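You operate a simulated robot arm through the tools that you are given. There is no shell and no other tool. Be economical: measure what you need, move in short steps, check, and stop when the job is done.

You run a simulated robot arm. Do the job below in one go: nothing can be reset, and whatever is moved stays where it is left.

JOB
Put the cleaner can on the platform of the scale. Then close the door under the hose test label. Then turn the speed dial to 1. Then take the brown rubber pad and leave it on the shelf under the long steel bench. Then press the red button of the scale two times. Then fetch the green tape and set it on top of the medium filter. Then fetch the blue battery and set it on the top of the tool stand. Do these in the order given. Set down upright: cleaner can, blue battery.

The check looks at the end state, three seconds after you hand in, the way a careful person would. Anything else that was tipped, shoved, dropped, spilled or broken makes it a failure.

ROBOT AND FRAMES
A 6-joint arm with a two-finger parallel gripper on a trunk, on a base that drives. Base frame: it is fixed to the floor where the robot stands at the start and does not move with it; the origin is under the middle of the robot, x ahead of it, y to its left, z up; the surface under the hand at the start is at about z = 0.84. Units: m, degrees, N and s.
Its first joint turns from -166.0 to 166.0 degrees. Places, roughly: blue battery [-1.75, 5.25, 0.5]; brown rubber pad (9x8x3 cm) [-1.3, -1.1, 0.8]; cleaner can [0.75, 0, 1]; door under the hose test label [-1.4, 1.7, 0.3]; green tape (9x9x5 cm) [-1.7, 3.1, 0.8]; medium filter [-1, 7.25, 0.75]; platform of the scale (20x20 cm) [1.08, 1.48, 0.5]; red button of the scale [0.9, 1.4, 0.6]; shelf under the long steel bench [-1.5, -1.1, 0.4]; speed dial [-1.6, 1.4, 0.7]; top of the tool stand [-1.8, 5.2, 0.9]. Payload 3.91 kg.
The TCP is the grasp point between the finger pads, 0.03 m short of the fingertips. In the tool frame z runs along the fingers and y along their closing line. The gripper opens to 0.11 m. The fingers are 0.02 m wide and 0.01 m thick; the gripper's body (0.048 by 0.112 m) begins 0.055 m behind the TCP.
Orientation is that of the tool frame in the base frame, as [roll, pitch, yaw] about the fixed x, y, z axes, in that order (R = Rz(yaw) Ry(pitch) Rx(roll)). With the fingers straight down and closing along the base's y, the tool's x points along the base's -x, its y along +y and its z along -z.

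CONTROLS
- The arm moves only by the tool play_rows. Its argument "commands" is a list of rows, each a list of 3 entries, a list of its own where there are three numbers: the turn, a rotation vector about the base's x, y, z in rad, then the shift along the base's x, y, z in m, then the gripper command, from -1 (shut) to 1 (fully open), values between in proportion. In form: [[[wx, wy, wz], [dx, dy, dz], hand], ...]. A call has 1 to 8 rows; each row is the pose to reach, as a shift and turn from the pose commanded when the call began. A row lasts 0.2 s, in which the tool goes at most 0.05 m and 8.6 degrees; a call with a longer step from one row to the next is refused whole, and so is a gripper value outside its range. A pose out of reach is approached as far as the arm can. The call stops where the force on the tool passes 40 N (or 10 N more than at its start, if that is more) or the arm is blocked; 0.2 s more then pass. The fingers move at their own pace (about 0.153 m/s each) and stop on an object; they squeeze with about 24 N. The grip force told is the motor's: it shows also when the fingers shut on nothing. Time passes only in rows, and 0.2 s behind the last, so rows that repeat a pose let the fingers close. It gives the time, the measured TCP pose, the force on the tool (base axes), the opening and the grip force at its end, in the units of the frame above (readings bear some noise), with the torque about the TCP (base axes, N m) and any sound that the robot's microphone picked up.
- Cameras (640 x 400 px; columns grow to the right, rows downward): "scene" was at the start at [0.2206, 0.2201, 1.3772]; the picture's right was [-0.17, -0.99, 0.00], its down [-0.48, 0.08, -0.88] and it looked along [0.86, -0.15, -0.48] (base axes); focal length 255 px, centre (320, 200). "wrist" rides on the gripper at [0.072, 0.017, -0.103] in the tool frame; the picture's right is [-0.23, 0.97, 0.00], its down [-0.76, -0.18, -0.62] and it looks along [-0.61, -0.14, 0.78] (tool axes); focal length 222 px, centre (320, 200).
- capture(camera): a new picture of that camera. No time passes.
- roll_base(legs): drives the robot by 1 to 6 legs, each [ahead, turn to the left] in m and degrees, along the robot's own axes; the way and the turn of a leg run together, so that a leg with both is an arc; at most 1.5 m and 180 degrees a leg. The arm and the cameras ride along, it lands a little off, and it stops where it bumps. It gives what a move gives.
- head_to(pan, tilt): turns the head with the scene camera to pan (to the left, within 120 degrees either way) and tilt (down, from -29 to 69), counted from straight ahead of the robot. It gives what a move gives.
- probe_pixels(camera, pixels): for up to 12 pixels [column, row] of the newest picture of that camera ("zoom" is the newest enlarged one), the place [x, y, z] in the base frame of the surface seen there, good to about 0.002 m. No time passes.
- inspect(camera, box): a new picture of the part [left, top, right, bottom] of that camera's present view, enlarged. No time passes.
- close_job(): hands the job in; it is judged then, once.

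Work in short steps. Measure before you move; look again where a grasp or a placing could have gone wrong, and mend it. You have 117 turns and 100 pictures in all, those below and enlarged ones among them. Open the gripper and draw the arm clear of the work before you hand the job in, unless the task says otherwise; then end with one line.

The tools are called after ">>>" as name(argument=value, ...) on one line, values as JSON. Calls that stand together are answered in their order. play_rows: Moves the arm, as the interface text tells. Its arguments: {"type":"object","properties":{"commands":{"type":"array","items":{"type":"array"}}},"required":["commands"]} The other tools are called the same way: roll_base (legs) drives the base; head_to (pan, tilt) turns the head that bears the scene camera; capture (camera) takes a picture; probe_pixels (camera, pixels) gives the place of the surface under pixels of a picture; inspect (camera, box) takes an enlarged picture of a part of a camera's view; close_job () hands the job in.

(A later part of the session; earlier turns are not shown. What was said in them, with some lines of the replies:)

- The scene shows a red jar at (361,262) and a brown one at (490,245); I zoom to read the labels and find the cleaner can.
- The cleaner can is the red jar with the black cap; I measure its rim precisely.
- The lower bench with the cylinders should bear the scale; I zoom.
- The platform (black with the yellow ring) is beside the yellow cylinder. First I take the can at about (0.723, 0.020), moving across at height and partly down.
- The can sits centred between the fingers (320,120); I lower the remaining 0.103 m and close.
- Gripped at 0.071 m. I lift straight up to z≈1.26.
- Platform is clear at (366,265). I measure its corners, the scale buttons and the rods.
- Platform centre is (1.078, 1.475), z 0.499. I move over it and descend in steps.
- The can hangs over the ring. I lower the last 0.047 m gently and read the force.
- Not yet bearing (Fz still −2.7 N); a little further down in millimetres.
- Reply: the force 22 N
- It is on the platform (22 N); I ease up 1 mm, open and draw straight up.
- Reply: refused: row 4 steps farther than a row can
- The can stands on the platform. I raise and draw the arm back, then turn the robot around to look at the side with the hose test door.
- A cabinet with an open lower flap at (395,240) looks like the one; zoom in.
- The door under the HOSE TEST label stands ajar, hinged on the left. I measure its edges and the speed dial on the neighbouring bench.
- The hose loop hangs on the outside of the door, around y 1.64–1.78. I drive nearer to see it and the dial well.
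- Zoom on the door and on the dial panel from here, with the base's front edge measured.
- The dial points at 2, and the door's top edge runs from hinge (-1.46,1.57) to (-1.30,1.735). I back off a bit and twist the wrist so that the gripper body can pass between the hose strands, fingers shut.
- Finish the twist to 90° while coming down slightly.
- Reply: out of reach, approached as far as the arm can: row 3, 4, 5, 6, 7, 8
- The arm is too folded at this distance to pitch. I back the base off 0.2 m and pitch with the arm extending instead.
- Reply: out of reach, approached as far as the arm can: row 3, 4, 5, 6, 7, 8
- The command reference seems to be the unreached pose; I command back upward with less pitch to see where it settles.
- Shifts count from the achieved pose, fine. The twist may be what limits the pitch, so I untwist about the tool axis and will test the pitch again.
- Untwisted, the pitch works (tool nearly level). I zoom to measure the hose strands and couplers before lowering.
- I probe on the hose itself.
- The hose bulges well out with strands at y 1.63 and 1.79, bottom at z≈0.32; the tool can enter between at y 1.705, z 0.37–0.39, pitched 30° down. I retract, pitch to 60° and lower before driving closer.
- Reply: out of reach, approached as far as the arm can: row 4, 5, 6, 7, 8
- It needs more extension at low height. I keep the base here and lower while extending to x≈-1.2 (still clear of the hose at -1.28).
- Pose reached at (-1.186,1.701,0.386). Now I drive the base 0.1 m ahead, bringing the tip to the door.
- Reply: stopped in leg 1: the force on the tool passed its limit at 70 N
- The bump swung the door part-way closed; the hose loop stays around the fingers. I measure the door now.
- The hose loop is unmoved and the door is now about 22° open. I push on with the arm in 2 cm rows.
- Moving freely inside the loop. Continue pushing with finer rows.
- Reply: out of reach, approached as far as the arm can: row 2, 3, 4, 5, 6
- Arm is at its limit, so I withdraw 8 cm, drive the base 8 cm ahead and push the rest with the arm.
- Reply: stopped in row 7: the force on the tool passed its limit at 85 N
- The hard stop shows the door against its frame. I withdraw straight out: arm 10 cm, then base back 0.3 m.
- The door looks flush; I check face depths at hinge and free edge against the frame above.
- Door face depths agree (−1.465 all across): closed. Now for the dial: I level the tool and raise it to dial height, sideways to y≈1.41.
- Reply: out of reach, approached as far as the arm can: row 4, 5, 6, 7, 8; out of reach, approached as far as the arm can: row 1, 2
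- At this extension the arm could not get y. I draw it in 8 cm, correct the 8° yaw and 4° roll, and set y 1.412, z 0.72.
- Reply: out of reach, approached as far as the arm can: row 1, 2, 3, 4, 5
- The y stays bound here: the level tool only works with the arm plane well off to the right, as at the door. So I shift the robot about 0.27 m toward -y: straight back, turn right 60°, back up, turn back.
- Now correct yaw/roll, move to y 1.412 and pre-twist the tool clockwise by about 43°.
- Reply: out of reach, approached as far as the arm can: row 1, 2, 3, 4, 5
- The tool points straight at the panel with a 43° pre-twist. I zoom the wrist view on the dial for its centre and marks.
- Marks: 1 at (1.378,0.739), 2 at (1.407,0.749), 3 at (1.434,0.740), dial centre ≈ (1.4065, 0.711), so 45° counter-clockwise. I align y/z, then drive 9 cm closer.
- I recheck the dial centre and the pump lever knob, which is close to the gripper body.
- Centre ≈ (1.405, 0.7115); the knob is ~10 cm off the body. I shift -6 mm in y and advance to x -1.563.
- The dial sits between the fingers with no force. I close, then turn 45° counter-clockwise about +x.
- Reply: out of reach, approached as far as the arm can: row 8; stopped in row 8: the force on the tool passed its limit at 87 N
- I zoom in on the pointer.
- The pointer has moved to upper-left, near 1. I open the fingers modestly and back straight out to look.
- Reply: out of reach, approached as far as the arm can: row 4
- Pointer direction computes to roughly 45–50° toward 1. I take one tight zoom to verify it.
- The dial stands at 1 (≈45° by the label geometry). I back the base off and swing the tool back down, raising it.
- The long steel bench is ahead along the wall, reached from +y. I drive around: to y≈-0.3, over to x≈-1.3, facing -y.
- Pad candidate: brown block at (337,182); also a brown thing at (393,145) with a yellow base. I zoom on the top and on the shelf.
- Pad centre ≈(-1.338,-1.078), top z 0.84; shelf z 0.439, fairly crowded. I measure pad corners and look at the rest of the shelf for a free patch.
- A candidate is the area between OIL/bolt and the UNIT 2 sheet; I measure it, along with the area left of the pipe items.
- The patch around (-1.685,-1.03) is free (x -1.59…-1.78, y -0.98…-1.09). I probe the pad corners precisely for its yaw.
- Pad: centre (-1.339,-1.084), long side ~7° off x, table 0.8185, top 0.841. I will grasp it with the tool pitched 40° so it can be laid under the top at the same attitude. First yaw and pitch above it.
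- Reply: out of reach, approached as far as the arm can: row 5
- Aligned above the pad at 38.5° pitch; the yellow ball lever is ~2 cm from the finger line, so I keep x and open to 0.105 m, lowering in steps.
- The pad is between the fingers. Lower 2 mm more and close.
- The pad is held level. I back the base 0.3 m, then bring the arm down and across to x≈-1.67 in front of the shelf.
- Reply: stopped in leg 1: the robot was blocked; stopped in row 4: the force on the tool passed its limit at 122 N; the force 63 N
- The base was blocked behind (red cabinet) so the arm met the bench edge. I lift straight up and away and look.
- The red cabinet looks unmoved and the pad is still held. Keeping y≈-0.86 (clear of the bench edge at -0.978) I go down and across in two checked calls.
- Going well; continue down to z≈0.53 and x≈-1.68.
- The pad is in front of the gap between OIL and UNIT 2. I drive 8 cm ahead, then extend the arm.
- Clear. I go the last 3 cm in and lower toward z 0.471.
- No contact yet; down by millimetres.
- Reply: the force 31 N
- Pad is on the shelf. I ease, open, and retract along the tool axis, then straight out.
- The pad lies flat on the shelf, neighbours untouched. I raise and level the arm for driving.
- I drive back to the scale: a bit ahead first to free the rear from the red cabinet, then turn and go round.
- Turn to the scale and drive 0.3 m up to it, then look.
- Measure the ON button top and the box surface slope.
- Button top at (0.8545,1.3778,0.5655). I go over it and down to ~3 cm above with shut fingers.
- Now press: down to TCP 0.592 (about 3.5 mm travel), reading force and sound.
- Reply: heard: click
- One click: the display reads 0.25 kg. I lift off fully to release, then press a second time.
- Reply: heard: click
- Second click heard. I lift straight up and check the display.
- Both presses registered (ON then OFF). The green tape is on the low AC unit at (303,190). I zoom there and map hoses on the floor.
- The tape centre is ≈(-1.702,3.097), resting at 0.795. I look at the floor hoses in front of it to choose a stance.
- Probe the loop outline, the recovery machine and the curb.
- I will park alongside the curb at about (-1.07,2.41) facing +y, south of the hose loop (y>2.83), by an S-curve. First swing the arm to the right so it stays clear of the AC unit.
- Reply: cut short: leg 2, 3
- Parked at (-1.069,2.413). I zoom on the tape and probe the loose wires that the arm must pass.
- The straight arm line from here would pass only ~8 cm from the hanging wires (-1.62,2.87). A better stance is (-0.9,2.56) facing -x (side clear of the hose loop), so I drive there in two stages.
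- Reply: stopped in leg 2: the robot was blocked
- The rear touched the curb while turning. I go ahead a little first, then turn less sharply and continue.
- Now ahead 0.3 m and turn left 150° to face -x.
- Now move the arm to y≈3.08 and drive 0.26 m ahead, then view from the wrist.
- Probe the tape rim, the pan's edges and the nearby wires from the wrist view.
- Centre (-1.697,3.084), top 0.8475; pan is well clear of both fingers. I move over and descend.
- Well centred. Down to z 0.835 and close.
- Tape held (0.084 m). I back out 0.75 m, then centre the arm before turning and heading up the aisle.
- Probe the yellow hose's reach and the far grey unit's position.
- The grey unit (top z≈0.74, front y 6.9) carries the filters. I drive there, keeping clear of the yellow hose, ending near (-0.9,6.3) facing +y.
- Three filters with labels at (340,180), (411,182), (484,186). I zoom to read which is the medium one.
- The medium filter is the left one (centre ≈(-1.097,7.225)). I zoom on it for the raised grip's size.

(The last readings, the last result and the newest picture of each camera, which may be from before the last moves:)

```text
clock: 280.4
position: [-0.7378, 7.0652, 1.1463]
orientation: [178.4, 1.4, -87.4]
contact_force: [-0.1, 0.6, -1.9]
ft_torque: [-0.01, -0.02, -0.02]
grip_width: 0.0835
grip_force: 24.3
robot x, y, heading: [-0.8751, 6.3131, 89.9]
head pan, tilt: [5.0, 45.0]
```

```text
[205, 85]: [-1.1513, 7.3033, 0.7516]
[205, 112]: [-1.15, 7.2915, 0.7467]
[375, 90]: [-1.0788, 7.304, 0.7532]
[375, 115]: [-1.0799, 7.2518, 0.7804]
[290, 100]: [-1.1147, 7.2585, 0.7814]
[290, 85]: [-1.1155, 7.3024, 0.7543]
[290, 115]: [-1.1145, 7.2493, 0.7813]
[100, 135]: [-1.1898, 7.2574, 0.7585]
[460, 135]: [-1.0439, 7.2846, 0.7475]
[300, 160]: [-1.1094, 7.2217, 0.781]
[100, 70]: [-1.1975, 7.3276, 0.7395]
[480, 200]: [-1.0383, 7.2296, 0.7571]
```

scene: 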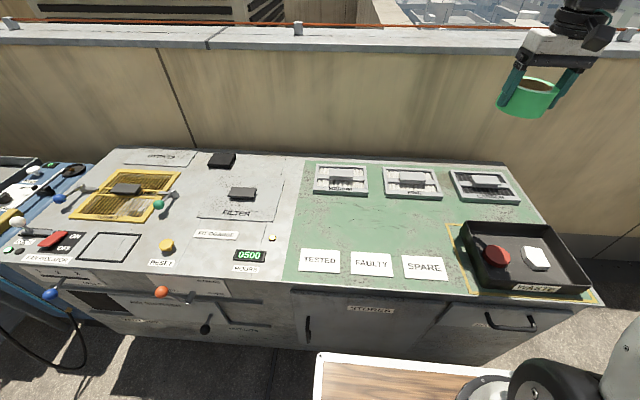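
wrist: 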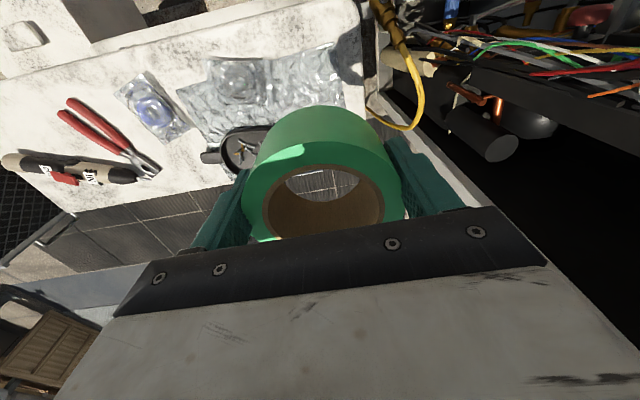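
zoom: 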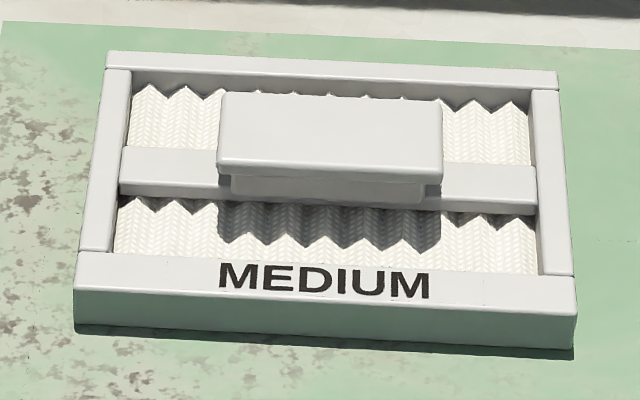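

Grip of the medium filter: centre (-1.098,7.242), top z 0.781, about 9×4 cm. I carry the tape over it at height.

>>> play_rows(commands=[[[0, 0, 0], [-0.044, 0.021, 0], -1], [[0, 0, 0], [-0.088, 0.043, 0], -1], [[0, 0, 0], [-0.132, 0.065, 0], -1], [[0, 0, 0], [-0.176, 0.087, 0], -1], [[0, 0, 0], [-0.22, 0.109, 0], -1], [[0, 0, 0], [-0.264, 0.131, 0], -1], [[0, 0, 0], [-0.308, 0.153, 0], -1], [[0, 0, 0], [-0.35, 0.172, 0], -1]])

>>> play_rows(commands=[[[0, 0, 0], [-0.01, 0.005, -0.045], -1], [[0, 0, 0], [-0.01, 0.005, -0.09], -1], [[0, 0, 0], [-0.01, 0.005, -0.14], -1], [[0, 0, 0], [-0.01, 0.005, -0.19], -1], [[0, 0, 0], [-0.01, 0.005, -0.24], -1], [[0, 0, 0], [-0.01, 0.005, -0.28], -1]])

>>> inspect(camera="scene", box=[270, 110, 420, 210])

```text
clock: 282.2
position: [-1.0868, 7.2383, 1.1473]
orientation: [178.4, 1.3, -87.6]
contact_force: [0.6, 0.8, -0.8]
ft_torque: [-0.02, 0.03, 0.01]
grip_width: 0.0836
grip_force: 24.3
robot x, y, heading: [-0.8709, 6.312, 89.8]
head pan, tilt: [5.0, 45.0]
```

```text
clock: 283.6
position: [-1.099, 7.242, 0.8689]
orientation: [178.4, 1.3, -87.5]
contact_force: [0.4, -0.6, -0.8]
ft_torque: [-0.02, -0.05, -0.02]
grip_width: 0.0831
grip_force: 24.0
robot x, y, heading: [-0.8746, 6.3117, 89.6]
head pan, tilt: [5.0, 45.0]
```

```text
4.00 times, centred on (345, 160) of scene
```

zoom: 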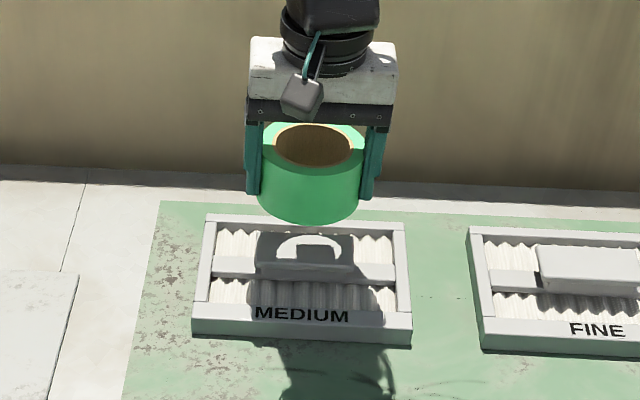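

Aligned over the grip. Lower the last 5 cm, the end by millimetres.

>>> play_rows(commands=[[[0, 0, 0], [0, 0, -0.03], -1], [[0, 0, 0], [0, 0, -0.043], -1], [[0, 0, 0], [0, 0, -0.047], -1], [[0, 0, 0], [0, 0, -0.0485], -1], [[0, 0, 0], [0, 0, -0.0495], -1], [[0, 0, 0], [0, 0, -0.0505], -1]])

```text
clock: 285.0
position: [-1.0994, 7.2427, 0.8168]
orientation: [178.3, 1.4, -87.5]
contact_force: [-1.8, -2.8, 20.5]
ft_torque: [0.19, -0.8, -0.08]
grip_width: 0.0836
grip_force: 24.1
robot x, y, heading: [-0.8745, 6.312, 89.7]
head pan, tilt: [5.0, 45.0]
```

Contact (20 N). Ease 1 mm, open and rise.

>>> play_rows(commands=[[[0, 0, 0], [0, 0, 0.001], -1], [[0, 0, 0], [0, 0, 0.001], 1], [[0, 0, 0], [0, 0, 0.001], 1], [[0, 0, 0], [0, 0, 0.03], 1], [[0, 0, 0], [0, 0, 0.08], 1], [[0, 0, 0], [0, 0, 0.13], 1], [[0, 0, 0], [0, 0, 0.18], 1], [[0, 0, 0], [0, 0, 0.23], 1]])

>>> inspect(camera="scene", box=[270, 110, 420, 210])

```text
clock: 286.8
position: [-1.1001, 7.2394, 1.0438]
orientation: [178.4, 1.3, -87.4]
contact_force: [-0.5, 0.1, -0.7]
ft_torque: [0.01, -0.01, 0.02]
grip_width: 0.1101
grip_force: 0.1
robot x, y, heading: [-0.8723, 6.3124, 89.6]
head pan, tilt: [5.0, 45.0]
```

```text
4.00 times, centred on (345, 160) of scene
```

zoom: 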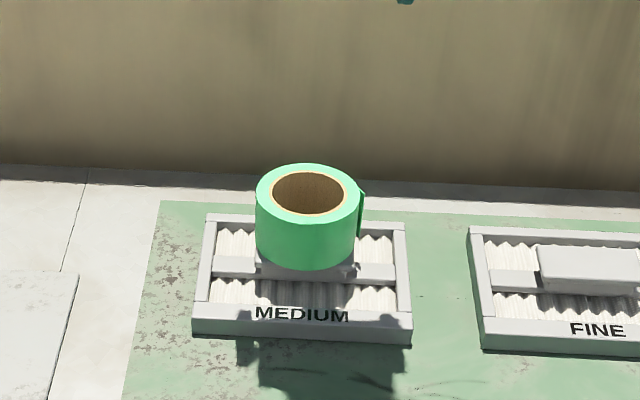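

Tape rests on the medium filter. I draw the arm in and up, back away to about (-0.3,5.3), and face the tool stand.

>>> play_rows(commands=[[[0, 0, 0], [0.02, -0.035, 0.025], 1], [[0, 0, 0], [0.04, -0.07, 0.05], 1], [[0, 0, 0], [0.06, -0.105, 0.075], 1], [[0, 0, 0], [0.08, -0.14, 0.1], 1], [[0, 0, 0], [0.105, -0.18, 0.11], 1], [[0, 0, 0], [0.13, -0.22, 0.11], 1], [[0, 0, 0], [0.155, -0.26, 0.11], 1], [[0, 0, 0], [0.18, -0.3, 0.11], 1]])

>>> roll_base(legs=[[0, 30], [-1.15, 0], [0, 60]])

>>> head_to(pan=0, tilt=32)

>>> capture(camera="scene")

```text
clock: 288.6
position: [-0.9202, 6.9416, 1.1548]
orientation: [178.4, 1.2, -87.5]
contact_force: [0.0, -0.1, -0.5]
ft_torque: [-0.02, -0.03, 0.01]
grip_width: 0.1098
grip_force: 0.1
robot x, y, heading: [-0.8767, 6.3109, 89.5]
head pan, tilt: [5.0, 45.0]
```

```text
clock: 298.5
position: [-0.9392, 5.2823, 1.1564]
orientation: [178.4, 1.3, 2.7]
contact_force: [-0.8, -1.1, 0.1]
ft_torque: [0.02, -0.01, 0.01]
grip_width: 0.1099
grip_force: 0.0
robot x, y, heading: [-0.3139, 5.3314, 179.8]
head pan, tilt: [5.0, 45.0]
```

```text
clock: 299.2
position: [-0.9377, 5.2823, 1.156]
orientation: [178.4, 1.2, 2.6]
contact_force: [0.4, -0.9, 0.6]
ft_torque: [0.01, -0.01, 0.0]
grip_width: 0.11
grip_force: 0.0
robot x, y, heading: [-0.3082, 5.3344, 180.1]
head pan, tilt: [0.0, 32.0]
```

```text
11 pictures are left
```

scene: 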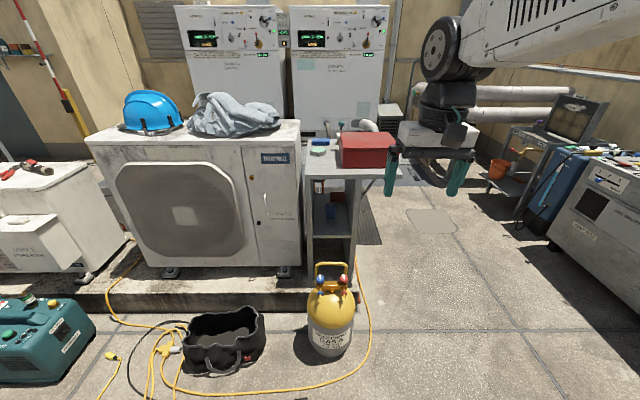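

The tool stand is behind the yellow cylinder; blue things are on its top (320,146) and shelf (330,210). I zoom there.

>>> inspect(camera="scene", box=[290, 120, 430, 280])

>>> probe_pixels(camera="zoom", pixels=[[262, 95], [290, 120], [330, 160], [290, 240], [292, 232], [292, 262], [240, 135], [380, 135], [300, 200], [250, 300], [345, 160], [390, 100]])

```text
2.50 times, centred on (360, 200) of scene
```

zoom: 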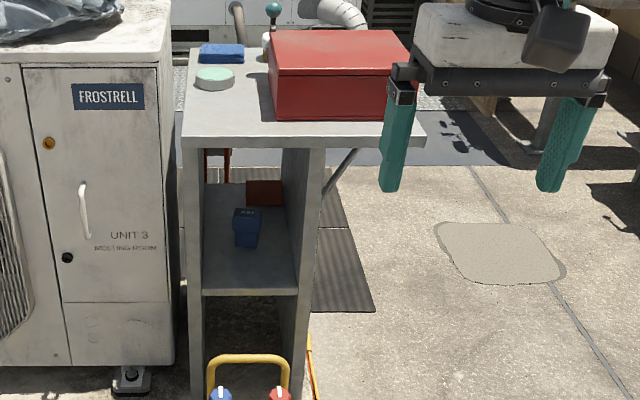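

```text
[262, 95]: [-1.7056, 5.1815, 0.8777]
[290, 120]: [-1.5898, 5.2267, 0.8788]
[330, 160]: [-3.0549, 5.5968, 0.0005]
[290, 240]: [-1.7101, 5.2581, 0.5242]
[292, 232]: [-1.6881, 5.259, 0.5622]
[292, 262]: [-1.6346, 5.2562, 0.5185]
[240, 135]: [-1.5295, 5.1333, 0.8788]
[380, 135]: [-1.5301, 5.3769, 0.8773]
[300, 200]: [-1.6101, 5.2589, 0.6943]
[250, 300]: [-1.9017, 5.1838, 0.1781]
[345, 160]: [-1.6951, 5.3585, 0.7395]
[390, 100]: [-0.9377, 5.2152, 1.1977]
```

Probe the battery itself, bay walls, shelf, and the cylinder.

>>> probe_pixels(camera="zoom", pixels=[[247, 211], [247, 232], [236, 228], [259, 232], [247, 245], [222, 275], [280, 275], [250, 288], [204, 220], [297, 230], [265, 192], [195, 220]])

>>> probe_pixels(camera="scene", pixels=[[330, 265], [330, 290], [330, 345], [310, 320], [353, 320], [318, 278], [345, 283], [370, 330], [210, 330], [265, 330], [312, 149], [320, 158]])

>>> inspect(camera="scene", box=[300, 150, 370, 260])

```text
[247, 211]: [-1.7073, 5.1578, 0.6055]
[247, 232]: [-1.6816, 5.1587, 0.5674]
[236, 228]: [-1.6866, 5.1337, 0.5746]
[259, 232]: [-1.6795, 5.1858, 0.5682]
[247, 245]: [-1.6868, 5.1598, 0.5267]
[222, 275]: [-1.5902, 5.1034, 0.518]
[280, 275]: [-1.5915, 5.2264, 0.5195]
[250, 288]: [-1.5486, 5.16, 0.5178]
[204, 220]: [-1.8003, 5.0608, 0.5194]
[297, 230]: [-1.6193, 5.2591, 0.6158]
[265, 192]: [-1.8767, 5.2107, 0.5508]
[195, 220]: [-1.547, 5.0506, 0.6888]
```

```text
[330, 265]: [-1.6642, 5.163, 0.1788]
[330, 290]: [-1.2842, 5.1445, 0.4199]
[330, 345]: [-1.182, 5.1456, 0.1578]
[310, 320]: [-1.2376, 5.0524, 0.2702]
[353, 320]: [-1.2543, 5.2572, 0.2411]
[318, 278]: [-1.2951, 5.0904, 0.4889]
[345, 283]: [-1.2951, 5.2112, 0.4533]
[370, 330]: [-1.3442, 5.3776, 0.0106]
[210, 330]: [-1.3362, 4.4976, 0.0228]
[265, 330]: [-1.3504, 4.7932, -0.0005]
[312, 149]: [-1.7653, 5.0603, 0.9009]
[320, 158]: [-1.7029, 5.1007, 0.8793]
```

```text
3.64 times, centred on (335, 205) of scene
```

zoom: 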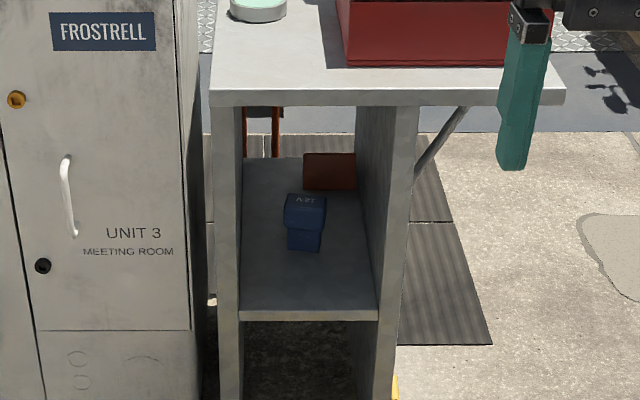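

Battery: head z 0.566–0.606, y 5.13–5.19, x≈-1.68…-1.75, on the bay shelf z 0.518 (bay y 5.07–5.255). I'll grasp with the tool pitched 55°. First I extend and pitch the arm here in free space.

>>> play_rows(commands=[[[0, 0, 0], [-0.04, 0.024, -0.014], 0.5], [[0, 0, 0], [-0.08, 0.048, -0.028], 0.5], [[0, 0, 0], [-0.12, 0.072, -0.042], 0.5], [[0, 0, 0], [-0.16, 0.096, -0.056], 0.5], [[0, 0, 0], [-0.2, 0.12, -0.07], 0.5], [[0, 0, 0], [-0.24, 0.145, -0.085], 0.5], [[0, 0, 0], [-0.28, 0.17, -0.1], 0.5]])

>>> play_rows(commands=[[[0, 0.13, -0.02], [-0.005, 0, -0.03], 0.5], [[0, 0.26, -0.04], [-0.01, 0, -0.06], 0.5], [[0, 0.39, -0.045], [-0.015, 0, -0.09], 0.5], [[0, 0.52, -0.045], [-0.02, 0, -0.12], 0.5], [[0, 0.65, -0.045], [-0.025, 0, -0.15], 0.5], [[0, 0.78, -0.045], [-0.03, 0, -0.18], 0.5], [[0, 0.91, -0.045], [-0.035, 0, -0.21], 0.5], [[0, 0.94, -0.045], [-0.04, 0, -0.24], 0.5]])

```text
clock: 300.8
position: [-1.2198, 5.4535, 1.0594]
orientation: [178.4, 1.4, 2.7]
contact_force: [-0.9, -1.5, 0.7]
ft_torque: [0.01, 0.0, 0.01]
grip_width: 0.0825
grip_force: 0.1
robot x, y, heading: [-0.3101, 5.3293, 180.0]
head pan, tilt: [0.0, 32.0]
```

```text
clock: 302.6
position: [-1.2581, 5.4502, 0.8144]
orientation: [-179.1, 55.2, 2.3]
contact_force: [0.3, 2.0, 0.4]
ft_torque: [-0.09, -0.05, 0.06]
grip_width: 0.0825
grip_force: 0.0
out of reach, approached as far as the arm can: row 5, 6
robot x, y, heading: [-0.3082, 5.3302, 180.1]
head pan, tilt: [0.0, 32.0]
```

Pitched. I probe the cylinder's handle top, since the tool passes above it, before driving.

>>> probe_pixels(camera="scene", pixels=[[330, 262], [320, 262], [340, 262], [316, 268], [346, 268], [330, 263], [330, 264], [355, 390], [280, 393], [330, 385]])

>>> roll_base(legs=[[0, 47]])

```text
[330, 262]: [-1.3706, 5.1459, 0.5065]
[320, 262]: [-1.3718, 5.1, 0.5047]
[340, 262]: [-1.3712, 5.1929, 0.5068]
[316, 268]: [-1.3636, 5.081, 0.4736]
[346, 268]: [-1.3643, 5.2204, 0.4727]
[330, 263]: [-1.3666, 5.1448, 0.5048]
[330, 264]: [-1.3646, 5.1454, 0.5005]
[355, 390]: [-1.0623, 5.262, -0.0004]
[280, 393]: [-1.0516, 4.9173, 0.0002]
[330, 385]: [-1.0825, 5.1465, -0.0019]
```

```text
clock: 305.2
position: [-1.0443, 4.7186, 0.8158]
orientation: [-179.9, 55.1, 47.8]
contact_force: [-1.3, 0.3, -0.4]
ft_torque: [-0.01, 0.0, -0.01]
grip_width: 0.0826
grip_force: 0.1
robot x, y, heading: [-0.3104, 5.33, -132.8]
head pan, tilt: [0.0, 32.0]
```

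Handle top is only z 0.507, fine. To avoid sweeping the tool into the FROSTRELL unit, I sidestep at this distance: face -y, go 0.33 m, then face -x again.

>>> roll_base(legs=[[0, 43], [0.32, 0], [0, -90]])

```text
clock: 313.1
position: [-1.254, 5.1834, 0.8156]
orientation: [-179.9, 55.1, -1.6]
contact_force: [0.7, 0.6, 0.0]
ft_torque: [-0.01, -0.01, 0.03]
grip_width: 0.0828
grip_force: 0.1
robot x, y, heading: [-0.3119, 5.0206, 177.9]
head pan, tilt: [0.0, 32.0]
```

Now I lower to z≈0.60 with y corrected (all above the 0.507 handle).

>>> play_rows(commands=[[[0, 0, 0], [-0.01, -0.01, -0.045], 0.5], [[0, 0, 0], [-0.02, -0.02, -0.09], 0.5], [[0, 0, 0], [-0.03, -0.03, -0.135], 0.5], [[0, 0, 0], [-0.03, -0.036, -0.18], 0.5], [[0, 0, 0], [-0.03, -0.036, -0.215], 0.5]])

>>> roll_base(legs=[[0.3, 0]])

>>> capture(camera="wrist")

```text
clock: 314.3
position: [-1.2876, 5.172, 0.6031]
orientation: [177.5, 54.9, -2.0]
contact_force: [-0.2, -0.3, 0.0]
ft_torque: [0.04, 0.0, 0.02]
grip_width: 0.0826
grip_force: 0.0
out of reach, approached as far as the arm can: row 1, 2, 3, 4, 5
robot x, y, heading: [-0.3113, 5.0204, 177.7]
head pan, tilt: [0.0, 32.0]
```

```text
clock: 316.4
position: [-1.5879, 5.1828, 0.6035]
orientation: [177.4, 54.8, -2.1]
contact_force: [-0.5, -0.9, -0.1]
ft_torque: [-0.02, -0.01, 0.0]
grip_width: 0.0824
grip_force: 0.2
robot x, y, heading: [-0.6151, 5.0327, 177.7]
head pan, tilt: [0.0, 32.0]
```

```text
8 pictures are left
```

wrist: 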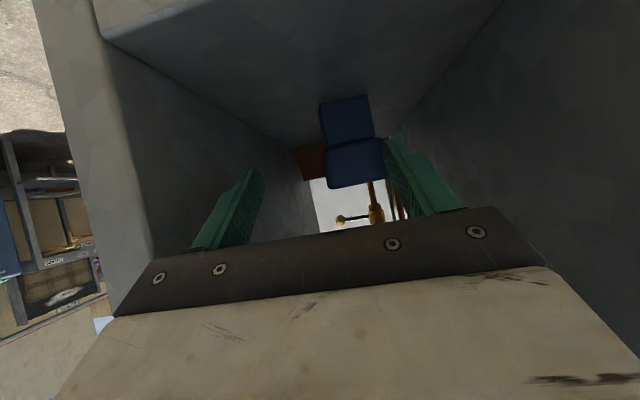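

The battery is right of the tool centre; I probe its edges and the walls.

>>> probe_pixels(camera="wrist", pixels=[[329, 165], [355, 165], [384, 160], [345, 118], [328, 120], [366, 120], [355, 142], [340, 186], [180, 150], [520, 100]])

```text
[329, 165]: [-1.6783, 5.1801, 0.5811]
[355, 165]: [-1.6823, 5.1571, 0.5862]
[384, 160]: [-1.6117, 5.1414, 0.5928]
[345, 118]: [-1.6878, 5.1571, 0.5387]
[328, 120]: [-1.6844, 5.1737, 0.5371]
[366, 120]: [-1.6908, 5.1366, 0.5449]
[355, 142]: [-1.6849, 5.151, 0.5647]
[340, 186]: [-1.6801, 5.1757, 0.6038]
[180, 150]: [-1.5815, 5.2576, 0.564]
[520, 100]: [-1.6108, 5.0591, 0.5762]
```

Battery centre y≈5.158, TCP is at 5.183; a 1.5° base turn left brings the tool over by 2.5 cm and squares it.

>>> roll_base(legs=[[0, 1.5]])

>>> play_rows(commands=[[[0, 0, 0], [-0.02, 0, -0.004], 0.5], [[0, 0, 0], [-0.04, 0, -0.008], 0.5]])

```text
clock: 317.1
position: [-1.5914, 5.1573, 0.6032]
orientation: [177.4, 54.8, -0.6]
contact_force: [0.2, 0.1, 0.0]
ft_torque: [0.0, 0.03, -0.02]
grip_width: 0.0825
grip_force: 0.1
robot x, y, heading: [-0.6134, 5.0313, 179.3]
head pan, tilt: [0.0, 32.0]
```

```text
clock: 317.7
position: [-1.6338, 5.1586, 0.5932]
orientation: [177.4, 54.8, -0.4]
contact_force: [-0.4, 0.3, 0.4]
ft_torque: [-0.01, -0.01, -0.01]
grip_width: 0.0826
grip_force: 0.1
robot x, y, heading: [-0.6108, 5.0362, 178.8]
head pan, tilt: [0.0, 32.0]
```

On line. Advance 6.5 cm more so the fingers straddle the head.

>>> play_rows(commands=[[[0, 0, 0], [-0.02, 0, 0], 0.5], [[0, 0, 0], [-0.04, 0, 0], 0.5], [[0, 0, 0], [-0.055, 0, 0], 0.5], [[0, 0, 0], [-0.067, 0, 0], 0.5]])

>>> capture(camera="wrist")

```text
clock: 318.7
position: [-1.6991, 5.158, 0.5961]
orientation: [177.5, 54.8, -0.5]
contact_force: [0.5, -0.2, 0.7]
ft_torque: [0.02, -0.01, -0.01]
grip_width: 0.0823
grip_force: 0.1
robot x, y, heading: [-0.6108, 5.0347, 179.1]
head pan, tilt: [0.0, 32.0]
```

```text
7 pictures are left
```

wrist: 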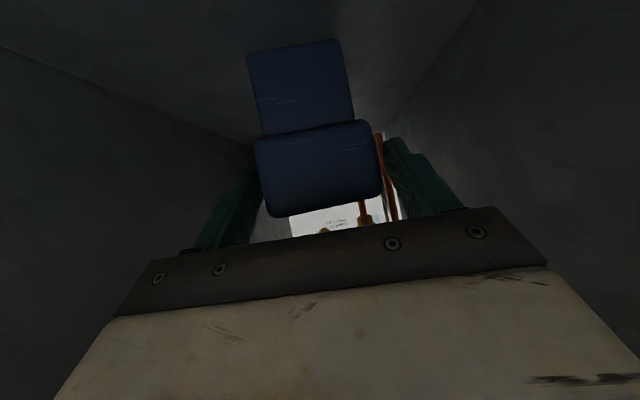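

The head is between the fingers. Lower 4 mm and close.

>>> play_rows(commands=[[[0, 0, 0], [0, 0, -0.004], 0.5], [[0, 0, 0], [0, 0, -0.004], -1], [[0, 0, 0], [0, 0, -0.004], -1], [[0, 0, 0], [0, 0, -0.004], -1]])

```text
clock: 319.7
position: [-1.6994, 5.1579, 0.5919]
orientation: [177.5, 54.8, -0.7]
contact_force: [-1.4, 1.7, 1.7]
ft_torque: [0.21, 0.17, 0.0]
grip_width: 0.0617
grip_force: 23.9
robot x, y, heading: [-0.6154, 5.034, 179.3]
head pan, tilt: [0.0, 32.0]
```

Gripped at 0.062 m. I lift 3 cm and check the load.

>>> play_rows(commands=[[[0, 0, 0], [0, 0, 0.015], -1], [[0, 0, 0], [0, 0, 0.03], -1], [[0, 0, 0], [0, 0, 0.03], -1]])

>>> capture(camera="wrist")

```text
clock: 320.5
position: [-1.6981, 5.1581, 0.6199]
orientation: [177.4, 54.7, -0.7]
contact_force: [-0.5, -0.3, -2.3]
ft_torque: [-0.02, 0.02, -0.01]
grip_width: 0.0617
grip_force: 24.4
robot x, y, heading: [-0.6085, 5.0356, 179.3]
head pan, tilt: [0.0, 32.0]
```

```text
6 pictures are left
```

wrist: 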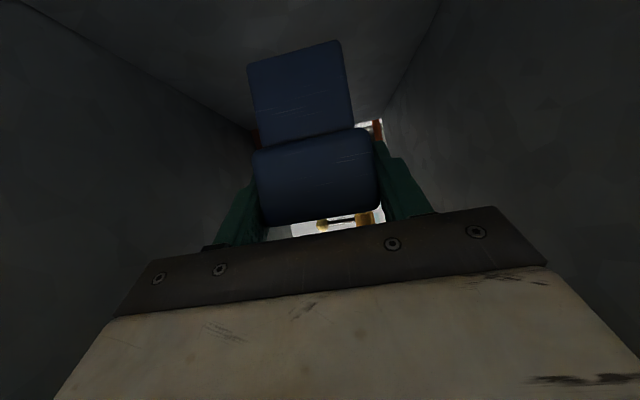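

Held (2.3 N). I raise 1 cm more, back out of the bay by 0.23 m, then raise clear above the cylinder.

>>> play_rows(commands=[[[0, 0, 0], [0, 0, 0.01], -1]])

>>> roll_base(legs=[[-0.23, 0]])

>>> play_rows(commands=[[[0, 0, 0], [0, 0, 0.03], -1], [[0, 0, 0], [0.005, 0, 0.07], -1], [[0, 0, 0], [0.01, 0, 0.11], -1], [[0, 0, 0], [0.02, 0, 0.15], -1], [[0, 0, 0], [0.03, 0, 0.19], -1], [[0, 0, 0], [0.04, 0, 0.23], -1], [[0, 0, 0], [0.05, 0, 0.27], -1], [[0, 0, 0], [0.06, 0, 0.31], -1]])

```text
clock: 320.9
position: [-1.6995, 5.1563, 0.6297]
orientation: [177.3, 54.7, -0.6]
contact_force: [1.1, -0.9, -2.4]
ft_torque: [0.0, 0.01, -0.01]
grip_width: 0.062
grip_force: 23.9
robot x, y, heading: [-0.6092, 5.0339, 179.1]
head pan, tilt: [0.0, 32.0]
```

```text
clock: 322.6
position: [-1.4719, 5.1574, 0.6296]
orientation: [177.4, 54.7, -0.7]
contact_force: [0.5, 0.5, -3.0]
ft_torque: [0.01, -0.01, 0.03]
grip_width: 0.062
grip_force: 24.3
robot x, y, heading: [-0.3855, 5.0303, 178.9]
head pan, tilt: [0.0, 32.0]
```

```text
clock: 324.4
position: [-1.4123, 5.158, 0.9394]
orientation: [177.5, 54.7, -0.8]
contact_force: [-1.4, 0.0, -4.5]
ft_torque: [0.01, 0.04, 0.02]
grip_width: 0.0622
grip_force: 23.7
robot x, y, heading: [-0.3837, 5.0271, 178.9]
head pan, tilt: [0.0, 32.0]
```

Raise 6 cm more and inspect the battery's attitude and the stand top.

>>> play_rows(commands=[[[0, 0, 0], [0, 0, 0.04], -1], [[0, 0, 0], [0, 0, 0.07], -1]])

>>> inspect(camera="scene", box=[300, 70, 480, 190])

```text
clock: 325.1
position: [-1.4127, 5.157, 1.0109]
orientation: [177.4, 54.7, -0.8]
contact_force: [-0.8, -0.6, -3.7]
ft_torque: [-0.01, 0.01, 0.0]
grip_width: 0.0619
grip_force: 23.7
robot x, y, heading: [-0.386, 5.0274, 178.9]
head pan, tilt: [0.0, 32.0]
```

```text
3.33 times, centred on (390, 130) of scene
```

zoom: 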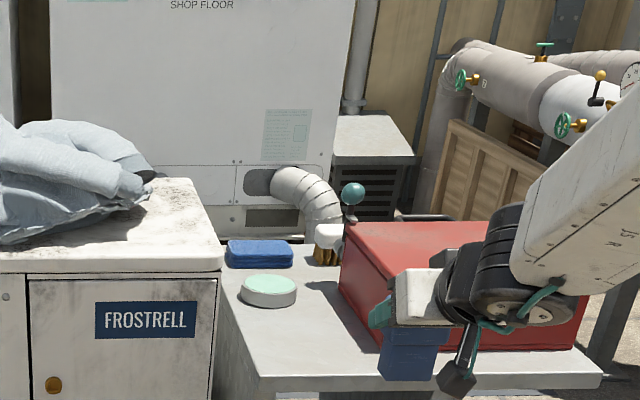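

Probe the battery's front face for tilt, and the free spot on the stand top.

>>> probe_pixels(camera="zoom", pixels=[[405, 340], [403, 358], [403, 374], [390, 345], [438, 345], [268, 308], [342, 285], [376, 348], [310, 340], [262, 375], [222, 300], [440, 362]])

```text
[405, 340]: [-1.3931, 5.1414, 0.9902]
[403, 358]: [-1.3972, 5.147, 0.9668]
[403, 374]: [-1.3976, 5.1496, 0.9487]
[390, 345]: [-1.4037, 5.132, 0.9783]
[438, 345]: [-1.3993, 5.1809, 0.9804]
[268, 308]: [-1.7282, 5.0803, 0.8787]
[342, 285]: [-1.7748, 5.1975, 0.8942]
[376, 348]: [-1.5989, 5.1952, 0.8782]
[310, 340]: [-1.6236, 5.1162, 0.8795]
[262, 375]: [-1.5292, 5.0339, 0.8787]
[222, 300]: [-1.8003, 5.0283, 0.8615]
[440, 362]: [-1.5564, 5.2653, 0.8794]
```

The battery hangs upright. Target spot: battery centre (-1.615,5.115) on the top. I turn the base 2.3° left and drive 0.1 m ahead.

>>> roll_base(legs=[[0, 2.3], [0.1, 0]])

```text
clock: 326.6
position: [-1.5189, 5.1144, 1.0103]
orientation: [177.4, 54.8, 1.4]
contact_force: [0.1, -0.7, -3.1]
ft_torque: [0.03, -0.03, -0.04]
grip_width: 0.0618
grip_force: 23.7
robot x, y, heading: [-0.4887, 5.0337, -178.6]
head pan, tilt: [0.0, 32.0]
```

Now the arm: 8 cm in, then lower to z≈0.956.

>>> play_rows(commands=[[[0, 0, 0], [-0.03, 0, 0], -1], [[0, 0, 0], [-0.06, 0, 0], -1], [[0, 0, 0], [-0.081, 0, 0], -1], [[0, 0, 0], [-0.081, 0, -0.025], -1], [[0, 0, 0], [-0.081, 0, -0.045], -1], [[0, 0, 0], [-0.081, 0, -0.053], -1]])

>>> inspect(camera="scene", box=[290, 80, 450, 190])

```text
clock: 328.0
position: [-1.5981, 5.1144, 0.9593]
orientation: [177.5, 54.8, 1.5]
contact_force: [0.8, -0.3, -2.7]
ft_torque: [0.01, 0.0, 0.0]
grip_width: 0.0619
grip_force: 23.7
robot x, y, heading: [-0.4885, 5.0301, -178.6]
head pan, tilt: [0.0, 32.0]
```

```text
3.64 times, centred on (370, 135) of scene
```

zoom: 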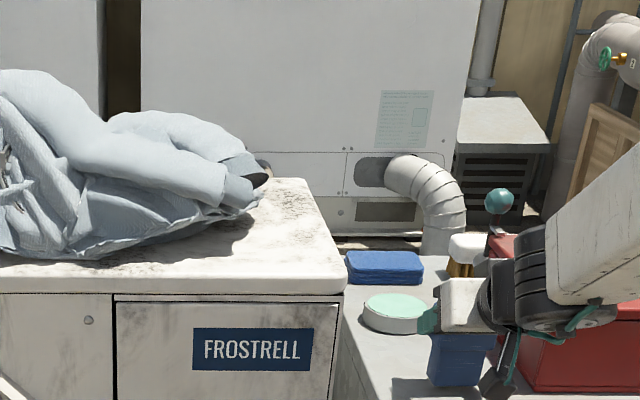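

Clear of box and pads. Lower by millimetres until contact.

>>> play_rows(commands=[[[0, 0, 0], [0, 0, -0.003], -1], [[0, 0, 0], [0, 0, -0.005], -1], [[0, 0, 0], [0, 0, -0.0065], -1], [[0, 0, 0], [0, 0, -0.0075], -1]])

```text
clock: 329.0
position: [-1.5993, 5.1146, 0.9509]
orientation: [177.6, 54.8, 1.5]
contact_force: [1.4, -0.1, 2.9]
ft_torque: [0.13, 0.05, -0.04]
grip_width: 0.0617
grip_force: 24.3
robot x, y, heading: [-0.4896, 5.028, -179.1]
head pan, tilt: [0.0, 32.0]
```

Light contact (Fz went from −2.7 to +2.9 N): it stands. I open to 0.083 and withdraw along the tool axis.

>>> play_rows(commands=[[[0, 0, 0], [0, 0, 0], 0.0], [[0, 0, 0], [0, 0, 0], 0.5], [[0, 0, 0], [0, 0, 0], 0.5], [[0, 0, 0], [0.02, 0, 0.014], 0.5], [[0, 0, 0], [0.045, 0, 0.03], 0.5], [[0, 0, 0], [0.075, 0, 0.05], 0.5]])

>>> roll_base(legs=[[-0.3, 0]])

>>> inspect(camera="scene", box=[270, 90, 430, 200])

```text
clock: 330.4
position: [-1.5227, 5.1141, 1.0013]
orientation: [177.3, 54.7, 1.3]
contact_force: [-0.9, -0.6, -0.5]
ft_torque: [0.02, 0.05, 0.01]
grip_width: 0.0827
grip_force: 0.0
robot x, y, heading: [-0.4846, 5.0281, -178.9]
head pan, tilt: [0.0, 32.0]
```

```text
clock: 332.5
position: [-1.2142, 5.1217, 1.0011]
orientation: [177.3, 54.9, 1.4]
contact_force: [-0.5, -0.2, 0.3]
ft_torque: [-0.01, -0.02, 0.0]
grip_width: 0.0824
grip_force: 0.1
robot x, y, heading: [-0.1744, 5.035, -179.3]
head pan, tilt: [0.0, 32.0]
```

```text
3.64 times, centred on (350, 145) of scene
```

zoom: 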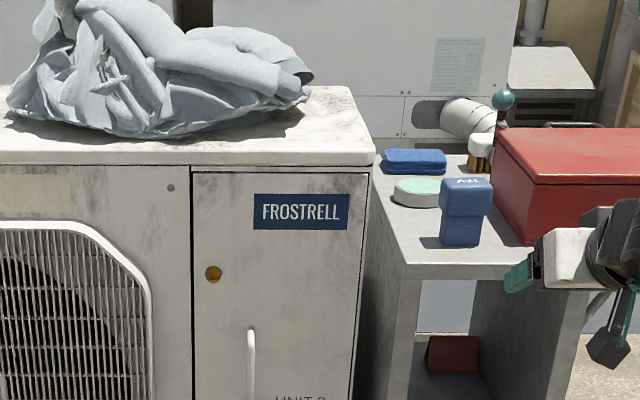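

The battery stands upright on the stand top. I open the gripper fully and raise the clear arm, then hand in.

>>> play_rows(commands=[[[0, 0, 0], [0.02, 0, 0.03], 1], [[0, 0, 0], [0.04, 0, 0.06], 1], [[0, 0, 0], [0.04, 0, 0.06], 1]])

>>> close_job()

```text
clock: 333.3
position: [-1.175, 5.1208, 1.0604]
orientation: [177.4, 54.8, 1.4]
contact_force: [-0.3, 0.3, 0.8]
ft_torque: [-0.04, 0.04, 0.01]
grip_width: 0.11
grip_force: 0.0
robot x, y, heading: [-0.1778, 5.0353, -178.8]
head pan, tilt: [0.0, 32.0]
```

```text
The job is handed in.
```

I did all seven tasks in order and handed the job in; along the way the base was blocked twice (at the red cabinet and probably the curb) and the arm hit the long bench edge once; I saw nothing displaced at the cabinet or bench and did not check the curb.
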